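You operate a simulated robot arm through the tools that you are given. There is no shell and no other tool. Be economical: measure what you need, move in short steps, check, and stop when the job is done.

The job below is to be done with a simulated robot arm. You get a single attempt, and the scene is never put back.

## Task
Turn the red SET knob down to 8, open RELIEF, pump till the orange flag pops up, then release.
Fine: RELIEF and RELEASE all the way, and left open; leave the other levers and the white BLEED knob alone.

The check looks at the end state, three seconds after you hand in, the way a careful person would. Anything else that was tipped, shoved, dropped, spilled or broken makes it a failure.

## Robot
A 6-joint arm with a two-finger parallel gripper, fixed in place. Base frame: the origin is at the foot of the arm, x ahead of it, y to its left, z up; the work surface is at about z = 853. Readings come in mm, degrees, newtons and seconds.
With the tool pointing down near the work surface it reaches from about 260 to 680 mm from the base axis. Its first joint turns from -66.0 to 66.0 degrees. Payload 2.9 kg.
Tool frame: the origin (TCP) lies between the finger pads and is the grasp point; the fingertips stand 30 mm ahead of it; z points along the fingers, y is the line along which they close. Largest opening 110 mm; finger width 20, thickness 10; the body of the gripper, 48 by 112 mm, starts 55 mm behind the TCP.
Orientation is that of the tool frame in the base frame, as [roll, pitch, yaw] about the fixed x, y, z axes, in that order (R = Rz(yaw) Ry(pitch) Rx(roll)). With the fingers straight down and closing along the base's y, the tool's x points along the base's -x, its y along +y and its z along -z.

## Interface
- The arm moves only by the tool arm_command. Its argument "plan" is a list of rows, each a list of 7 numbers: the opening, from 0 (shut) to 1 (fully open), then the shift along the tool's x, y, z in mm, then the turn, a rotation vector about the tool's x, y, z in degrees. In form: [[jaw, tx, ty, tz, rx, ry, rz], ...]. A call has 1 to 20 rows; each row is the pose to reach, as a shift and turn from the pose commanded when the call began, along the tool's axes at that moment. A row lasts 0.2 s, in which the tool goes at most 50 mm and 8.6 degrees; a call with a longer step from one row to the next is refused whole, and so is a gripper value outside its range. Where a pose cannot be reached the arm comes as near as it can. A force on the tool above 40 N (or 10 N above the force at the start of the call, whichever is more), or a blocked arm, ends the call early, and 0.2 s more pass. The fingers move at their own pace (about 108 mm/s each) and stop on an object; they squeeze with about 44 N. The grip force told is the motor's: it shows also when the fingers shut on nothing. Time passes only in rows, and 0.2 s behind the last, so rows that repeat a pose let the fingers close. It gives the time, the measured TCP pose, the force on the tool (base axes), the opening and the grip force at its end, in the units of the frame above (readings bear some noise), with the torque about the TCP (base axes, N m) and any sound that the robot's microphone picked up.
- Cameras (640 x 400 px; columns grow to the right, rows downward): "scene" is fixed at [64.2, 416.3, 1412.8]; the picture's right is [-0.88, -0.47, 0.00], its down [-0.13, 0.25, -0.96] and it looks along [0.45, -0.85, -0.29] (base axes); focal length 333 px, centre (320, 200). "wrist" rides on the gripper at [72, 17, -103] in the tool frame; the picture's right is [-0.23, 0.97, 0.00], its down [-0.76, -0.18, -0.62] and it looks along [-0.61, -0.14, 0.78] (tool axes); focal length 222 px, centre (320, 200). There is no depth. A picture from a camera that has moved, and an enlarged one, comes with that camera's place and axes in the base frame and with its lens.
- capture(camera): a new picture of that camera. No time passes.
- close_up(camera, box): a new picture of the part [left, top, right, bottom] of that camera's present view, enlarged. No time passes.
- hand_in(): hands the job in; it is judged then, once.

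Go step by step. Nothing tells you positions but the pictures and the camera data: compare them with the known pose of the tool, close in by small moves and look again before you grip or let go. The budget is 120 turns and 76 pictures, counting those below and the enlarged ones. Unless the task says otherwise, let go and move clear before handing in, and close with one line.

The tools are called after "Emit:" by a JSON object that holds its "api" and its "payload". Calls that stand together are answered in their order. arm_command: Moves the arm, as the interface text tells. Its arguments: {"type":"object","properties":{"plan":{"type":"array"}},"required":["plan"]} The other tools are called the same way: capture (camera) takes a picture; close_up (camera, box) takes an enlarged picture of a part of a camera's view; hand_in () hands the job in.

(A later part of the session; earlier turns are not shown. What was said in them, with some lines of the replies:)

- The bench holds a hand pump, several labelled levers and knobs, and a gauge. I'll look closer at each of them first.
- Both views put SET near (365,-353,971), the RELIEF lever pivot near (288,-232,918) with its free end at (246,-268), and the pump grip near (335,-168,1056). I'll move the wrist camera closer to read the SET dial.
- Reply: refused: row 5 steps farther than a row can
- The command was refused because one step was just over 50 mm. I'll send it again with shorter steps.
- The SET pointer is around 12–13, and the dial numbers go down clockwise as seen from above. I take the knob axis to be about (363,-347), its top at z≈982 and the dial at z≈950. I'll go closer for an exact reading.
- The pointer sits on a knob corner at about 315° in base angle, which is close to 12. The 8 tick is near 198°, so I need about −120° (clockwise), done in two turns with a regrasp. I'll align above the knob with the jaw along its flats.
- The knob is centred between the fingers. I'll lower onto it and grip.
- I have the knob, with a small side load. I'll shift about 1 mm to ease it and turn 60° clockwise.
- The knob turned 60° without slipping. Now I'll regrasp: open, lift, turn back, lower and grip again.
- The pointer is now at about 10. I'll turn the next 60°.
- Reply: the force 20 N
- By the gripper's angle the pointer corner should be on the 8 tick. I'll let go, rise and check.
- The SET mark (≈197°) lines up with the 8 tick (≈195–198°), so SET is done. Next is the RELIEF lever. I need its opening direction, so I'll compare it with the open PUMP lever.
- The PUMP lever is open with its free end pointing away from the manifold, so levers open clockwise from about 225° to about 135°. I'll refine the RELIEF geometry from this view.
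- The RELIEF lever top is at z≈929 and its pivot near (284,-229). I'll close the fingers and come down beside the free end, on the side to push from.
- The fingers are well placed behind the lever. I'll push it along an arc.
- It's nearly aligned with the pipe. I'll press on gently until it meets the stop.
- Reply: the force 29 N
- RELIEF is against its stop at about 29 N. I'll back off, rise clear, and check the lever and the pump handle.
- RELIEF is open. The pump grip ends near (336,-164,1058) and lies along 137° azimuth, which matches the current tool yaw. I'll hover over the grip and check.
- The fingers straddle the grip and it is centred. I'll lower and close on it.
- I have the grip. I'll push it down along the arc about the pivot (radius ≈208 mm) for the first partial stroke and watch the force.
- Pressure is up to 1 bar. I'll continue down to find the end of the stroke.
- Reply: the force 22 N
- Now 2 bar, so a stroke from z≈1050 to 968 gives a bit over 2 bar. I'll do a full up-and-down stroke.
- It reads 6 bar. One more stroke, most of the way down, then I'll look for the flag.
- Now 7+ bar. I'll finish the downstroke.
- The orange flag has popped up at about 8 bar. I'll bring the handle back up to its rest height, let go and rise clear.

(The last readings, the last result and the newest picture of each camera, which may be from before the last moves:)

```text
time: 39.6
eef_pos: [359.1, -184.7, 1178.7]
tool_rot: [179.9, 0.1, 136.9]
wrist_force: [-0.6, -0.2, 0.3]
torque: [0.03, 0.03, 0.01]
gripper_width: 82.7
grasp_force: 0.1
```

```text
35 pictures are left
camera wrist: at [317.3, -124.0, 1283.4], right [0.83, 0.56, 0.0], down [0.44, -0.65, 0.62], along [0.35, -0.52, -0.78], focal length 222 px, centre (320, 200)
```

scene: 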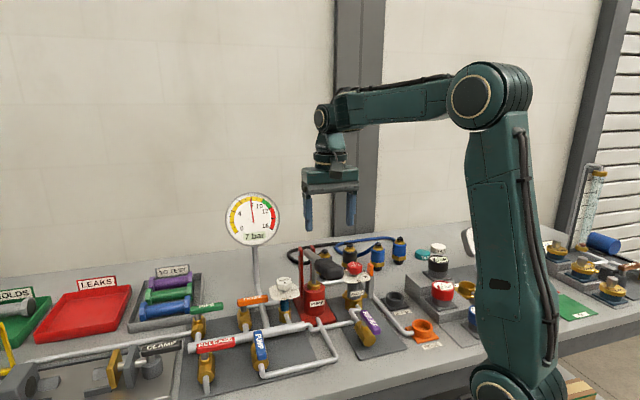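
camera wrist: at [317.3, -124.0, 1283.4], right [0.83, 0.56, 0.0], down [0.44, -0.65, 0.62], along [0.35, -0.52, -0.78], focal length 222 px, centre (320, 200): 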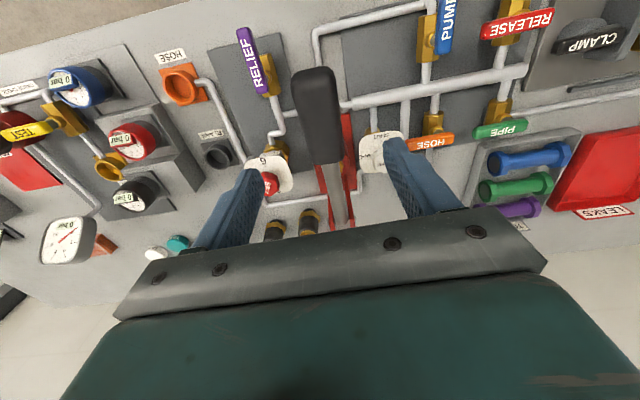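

Handle at rest, flag up. Next I'll locate the RELEASE lever.

Emit:
{"api": "close_up", "payload": {"camera": "wrist", "box": [400, 0, 640, 150]}}

Emit:
{"api": "close_up", "payload": {"camera": "scene", "box": [130, 310, 290, 400]}}

Emit:
{"api": "close_up", "payload": {"camera": "scene", "box": [335, 240, 405, 300]}}

```text
2.67 times, centred on (520, 75) of wrist
camera zoom: at [317.3, -124.0, 1283.4], right [0.83, 0.56, 0.0], down [0.44, -0.65, 0.62], along [0.35, -0.52, -0.78], focal length 592 px, centre (-213, 533)
```

zoom: 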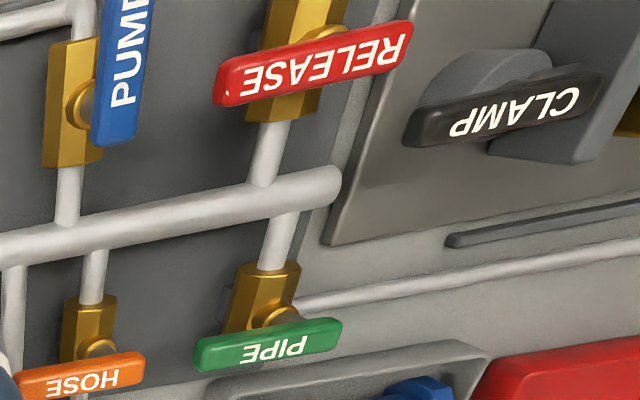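

```text
4.00 times, centred on (210, 355) of scene
camera zoom: at [64.2, 416.3, 1412.8], right [-0.88, -0.47, 0.0], down [-0.13, 0.25, -0.96], along [0.45, -0.85, -0.29], focal length 1333 px, centre (760, -420)
```

zoom: 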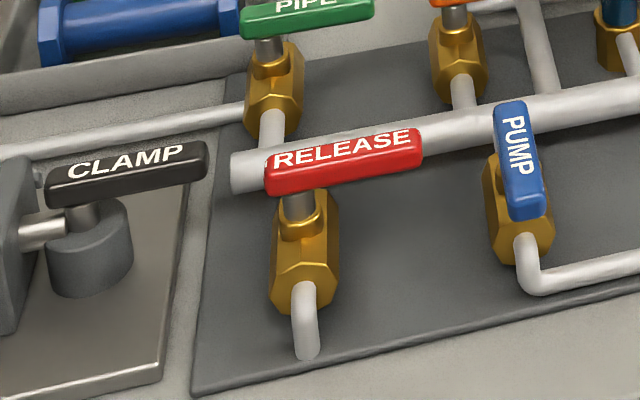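

```text
6.67 times, centred on (370, 270) of scene
camera zoom: at [64.2, 416.3, 1412.8], right [-0.88, -0.47, 0.0], down [-0.13, 0.25, -0.96], along [0.45, -0.85, -0.29], focal length 2222 px, centre (-13, -267)
```

zoom: 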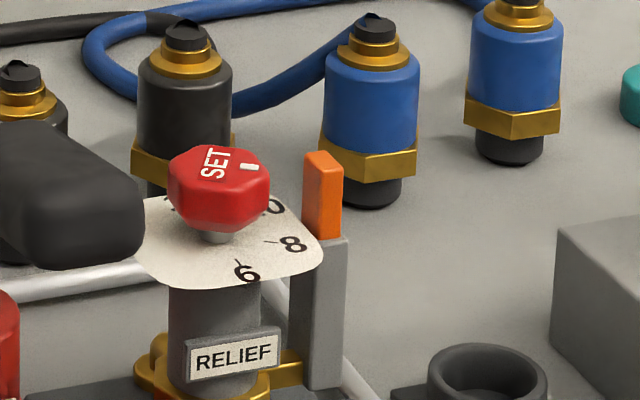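

RELEASE's pivot is near (540,29,932), with its free end toward (500,-14) and closed like RELIEF was. I'll route high, clear of the gauge, to the pushing side of the lever.

Emit:
{"api": "arm_command", "payload": {"plan": [[0.3, 15, 30, 0, 0, 0, 0], [0, 20, 75, 0, 0, 0, 0], [0, 20, 120, 0, 0, 0, 0], [0, 20, 165, 0, 0, 0, 0], [0, 20, 205, 0, 0, 0, 0], [0, 10, 238, 20, 0, 0, 0], [0, 0, 238, 60, 0, 0, 0], [0, 0, 238, 60, 0, 0, 0]]}}

Emit:
{"api": "capture", "payload": {"camera": "wrist"}}

Emit:
{"api": "capture", "payload": {"camera": "scene"}}

```text
time: 41.4
eef_pos: [520.1, -11.2, 1117.5]
tool_rot: [180.0, -0.1, 137.0]
wrist_force: [-0.2, 1.1, -0.2]
torque: [0.01, -0.04, 0.01]
gripper_width: 0.0
grasp_force: 37.6
```

```text
31 pictures are left
camera wrist: at [478.6, 50.7, 1222.3], right [0.83, 0.56, 0.0], down [0.44, -0.65, 0.62], along [0.35, -0.52, -0.78], focal length 222 px, centre (320, 200)
```

wrist: 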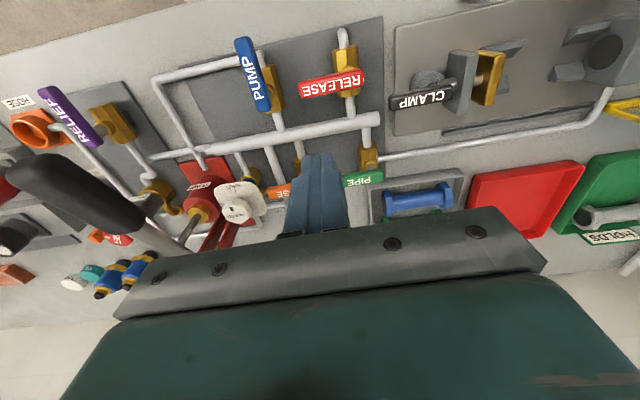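

```text
30 pictures are left
```

scene: 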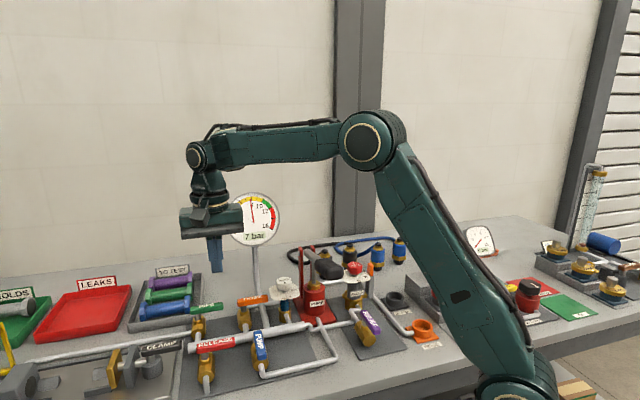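

The wrist view confirms RELEASE's location. I'll come down behind its free end.

Emit:
{"api": "arm_command", "payload": {"plan": [[0, -12, 1, 30, 0, 0, 0], [0, -21, 1, 70, 0, 0, 0], [0, -21, 1, 110, 0, 0, 0], [0, -21, 1, 145, 0, 0, 0], [0, -21, 1, 172, 0, 0, 0], [0, -21, 1, 172, 0, 0, 0]]}}

Emit:
{"api": "capture", "payload": {"camera": "wrist"}}

Emit:
{"api": "close_up", "payload": {"camera": "scene", "box": [170, 270, 300, 370]}}

```text
time: 42.8
eef_pos: [536.1, -24.3, 945.3]
tool_rot: [180.0, 0.0, 137.0]
wrist_force: [1.2, -0.6, 0.0]
torque: [0.01, 0.01, -0.02]
gripper_width: 0.0
grasp_force: 37.6
```

```text
29 pictures are left
camera wrist: at [495.3, 37.2, 1049.2], right [0.83, 0.56, 0.0], down [0.44, -0.65, 0.62], along [0.35, -0.52, -0.78], focal length 222 px, centre (320, 200)
```

wrist: 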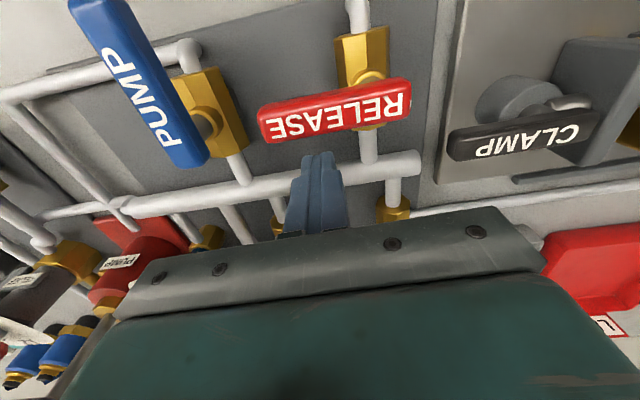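

```text
4.00 times, centred on (235, 320) of scene
camera zoom: at [64.2, 416.3, 1412.8], right [-0.88, -0.47, 0.0], down [-0.13, 0.25, -0.96], along [0.45, -0.85, -0.29], focal length 1333 px, centre (660, -280)
```

zoom: 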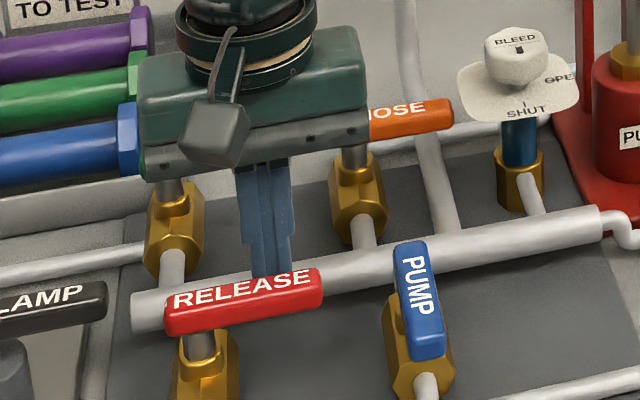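

The setup matches RELIEF, so I'll push along the same arc.

Emit:
{"api": "arm_command", "payload": {"plan": [[0, 7, -0.6, 0, 0, 0, 0], [0, 13.6, -0.4, 0, 0, 0, 0], [0, 19.5, -2.6, 0, 0, 0, 0], [0, 25.2, -4.2, 0, 0, 0, 0], [0, 31.3, -4.8, 0, 0, 0, 0], [0, 37.3, -4.8, 0, 0, 0, 0], [0, 43.3, -3.8, 0, 0, 0, 0], [0, 49.2, -2.2, 0, 0, 0, 0], [0, 54.8, 0.4, 0, 0, 0, 0], [0, 60, 3.3, 0, 0, 0, 0], [0, 64.8, 7.1, 0, 0, 0, 0], [0, 69, 11.4, 0, 0, 0, 0], [0, 72.6, 16.4, 0, 0, 0, 0], [0, 75.6, 21.6, 0, 0, 0, 0], [0, 75.6, 25, 0, 0, 0, 0], [0, 75.6, 28, 0, 0, 0, 0], [0, 75.6, 28, 0, 0, 0, 0]]}}

Emit:
{"api": "capture", "payload": {"camera": "wrist"}}

Emit:
{"api": "close_up", "payload": {"camera": "scene", "box": [170, 190, 410, 370]}}

```text
time: 46.2
eef_pos: [496.0, 44.3, 947.7]
tool_rot: [-179.2, -0.3, 136.4]
wrist_force: [-9.5, -5.2, 6.3]
torque: [-0.05, 0.03, -0.09]
gripper_width: 0.1
grasp_force: 37.7
stopped in row 17: the force on the tool passed its limit at 42 N (the readings are from after the stop); the commanded pose is now the measured one
```

```text
27 pictures are left
camera wrist: at [457.0, 106.1, 1051.9], right [0.84, 0.55, -0.02], down [0.44, -0.65, 0.62], along [0.33, -0.53, -0.78], focal length 222 px, centre (320, 200)
```

wrist: 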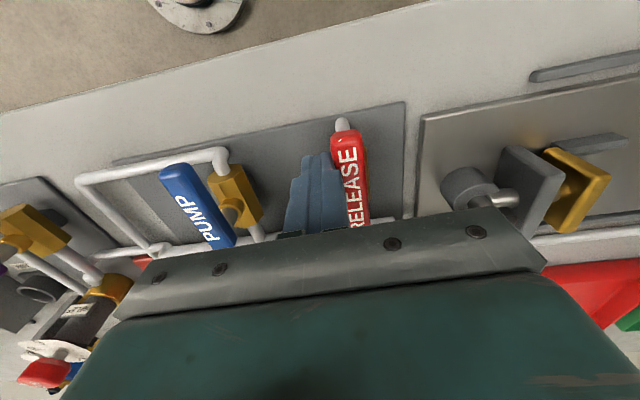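

```text
2.22 times, centred on (290, 280) of scene
camera zoom: at [63.9, 416.2, 1412.8], right [-0.88, -0.47, 0.0], down [-0.13, 0.25, -0.96], along [0.45, -0.85, -0.29], focal length 741 px, centre (387, 22)
```

zoom: 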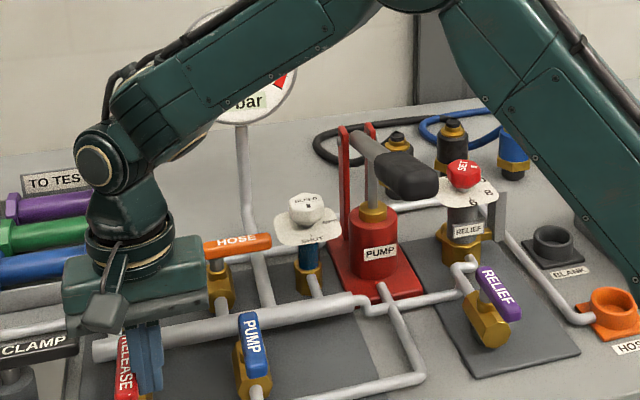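

RELEASE is hard against its stop at 42 N. I'll back off, rise clear and do the final checks.

Emit:
{"api": "arm_command", "payload": {"plan": [[0, 0, -8, 0, 0, 0, 0], [0, 0, -20, 0, 0, 0, 0], [0, 0, -20, -40, 0, 0, 0], [0, 0, -20, -85, 0, 0, 0], [0, 0, -20, -130, 0, 0, 0], [0, 20, -20, -175, 0, 0, 0], [0, 40, -20, -215, 0, 0, 0], [0.3, 60, -20, -250, 0, 0, 0], [0.3, 60, -20, -250, 0, 0, 0]]}}

Emit:
{"api": "capture", "payload": {"camera": "scene"}}

Emit:
{"api": "close_up", "payload": {"camera": "scene", "box": [180, 230, 420, 390]}}

Emit:
{"api": "capture", "payload": {"camera": "wrist"}}

```text
time: 48.2
eef_pos: [443.1, 73.0, 1197.3]
tool_rot: [-179.3, -0.3, 136.4]
wrist_force: [-0.3, 0.2, 0.1]
torque: [-0.01, -0.04, 0.01]
gripper_width: 32.8
grasp_force: 0.1
```

```text
25 pictures are left
```

scene: 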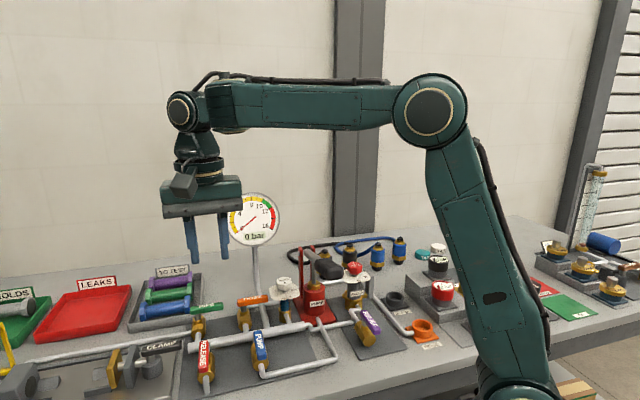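

```text
2.50 times, centred on (300, 310) of scene
camera zoom: at [64.2, 416.3, 1412.8], right [-0.88, -0.47, 0.0], down [-0.13, 0.25, -0.96], along [0.45, -0.85, -0.29], focal length 833 px, centre (370, -75)
```

zoom: 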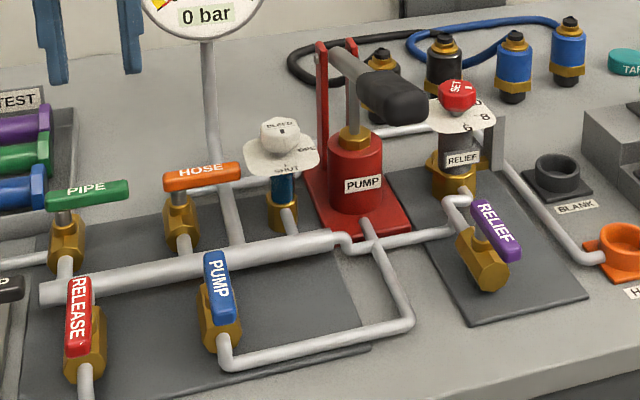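

```text
23 pictures are left
camera wrist: at [403.9, 135.0, 1302.2], right [0.84, 0.55, -0.01], down [0.44, -0.65, 0.62], along [0.33, -0.52, -0.78], focal length 222 px, centre (320, 200)
```

wrist: 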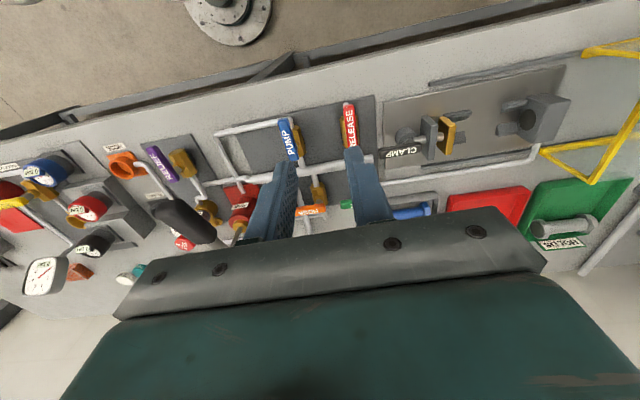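

Gauge reads 0, RELIEF and RELEASE are open, and everything else is in place. I'll take one last look at the SET pointer with the camera in line with the 8 tick.

Emit:
{"api": "arm_command", "payload": {"plan": [[0.3, -24, -37, 0, 0, 0, -6.1], [0.3, -49, -74, 0, 0, 0, -12.3], [0.3, -73, -111, 0, 0, 0, -18.5], [0.3, -98, -148, 0, 0, 0, -24.6], [0.3, -122, -185, 0, 0, 0, -30.8], [0.3, -147, -222, 0, 0, 0, -37], [0.3, -171, -260, 0, 0, 0, -43.1], [0.3, -195, -297, 0, 0, 0, -49.3], [0.3, -220, -334, 0, 0, 0, -55.5], [1, -244, -371, 0, 0, 0, -61.6], [1, -244, -371, 40, 0, 0, -61.6], [1, -244, -371, 75, 0, 0, -61.6], [1, -244, -371, 75, 0, 0, -61.6]]}}

Emit:
{"api": "capture", "payload": {"camera": "wrist"}}

Emit:
{"api": "close_up", "payload": {"camera": "wrist", "box": [270, 100, 370, 190]}}

```text
time: 51.0
eef_pos: [375.9, -378.5, 1139.6]
tool_rot: [179.8, -0.8, -167.3]
wrist_force: [-2.4, 4.2, -0.4]
torque: [-0.32, -0.2, 0.14]
gripper_width: 109.9
grasp_force: 0.0
out of reach, approached as far as the arm can: row 10, 11, 12, 13
```

```text
22 pictures are left
camera wrist: at [303.6, -378.5, 1245.1], right [0.01, 1.0, 0.0], down [0.79, -0.01, 0.61], along [0.61, -0.01, -0.79], focal length 222 px, centre (320, 200)
```

wrist: 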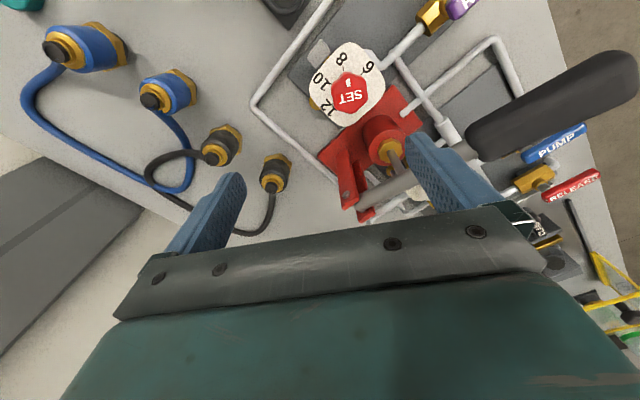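

```text
4.44 times, centred on (320, 145) of wrist
camera zoom: at [303.6, -378.5, 1245.1], right [0.01, 1.0, 0.0], down [0.79, -0.01, 0.61], along [0.61, -0.01, -0.79], focal length 987 px, centre (320, 444)
```

zoom: 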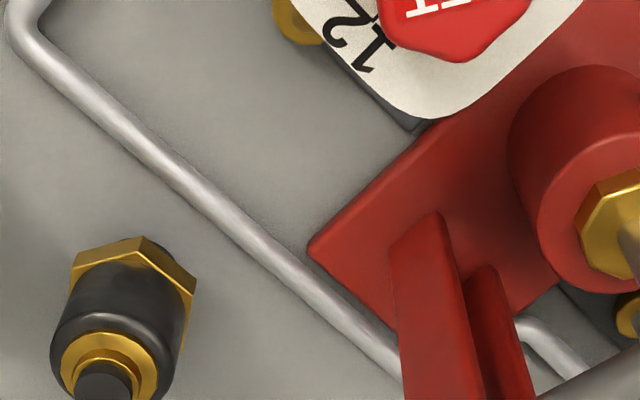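

Emit:
{"api": "close_up", "payload": {"camera": "wrist", "box": [310, 40, 390, 130]}}

```text
4.44 times, centred on (350, 85) of wrist
camera zoom: at [303.6, -378.5, 1245.1], right [0.01, 1.0, 0.0], down [0.79, -0.01, 0.61], along [0.61, -0.01, -0.79], focal length 987 px, centre (187, 711)
```

zoom: 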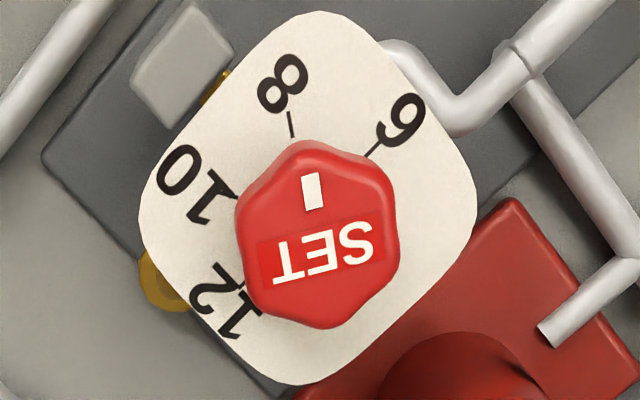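

The pointer lines up with the 8 tick to within about 2°. RELIEF and RELEASE are fully open, the pressure is released and the arm is clear, so I'm handing in.

Emit:
{"api": "hand_in", "payload": {}}

```text
The job is handed in.
```

I turned SET down to 8, opened RELIEF fully, pumped until the orange flag popped up at about 8 bar, then opened RELEASE fully. The gauge is back at 0, and I left the other levers and the BLEED knob alone.
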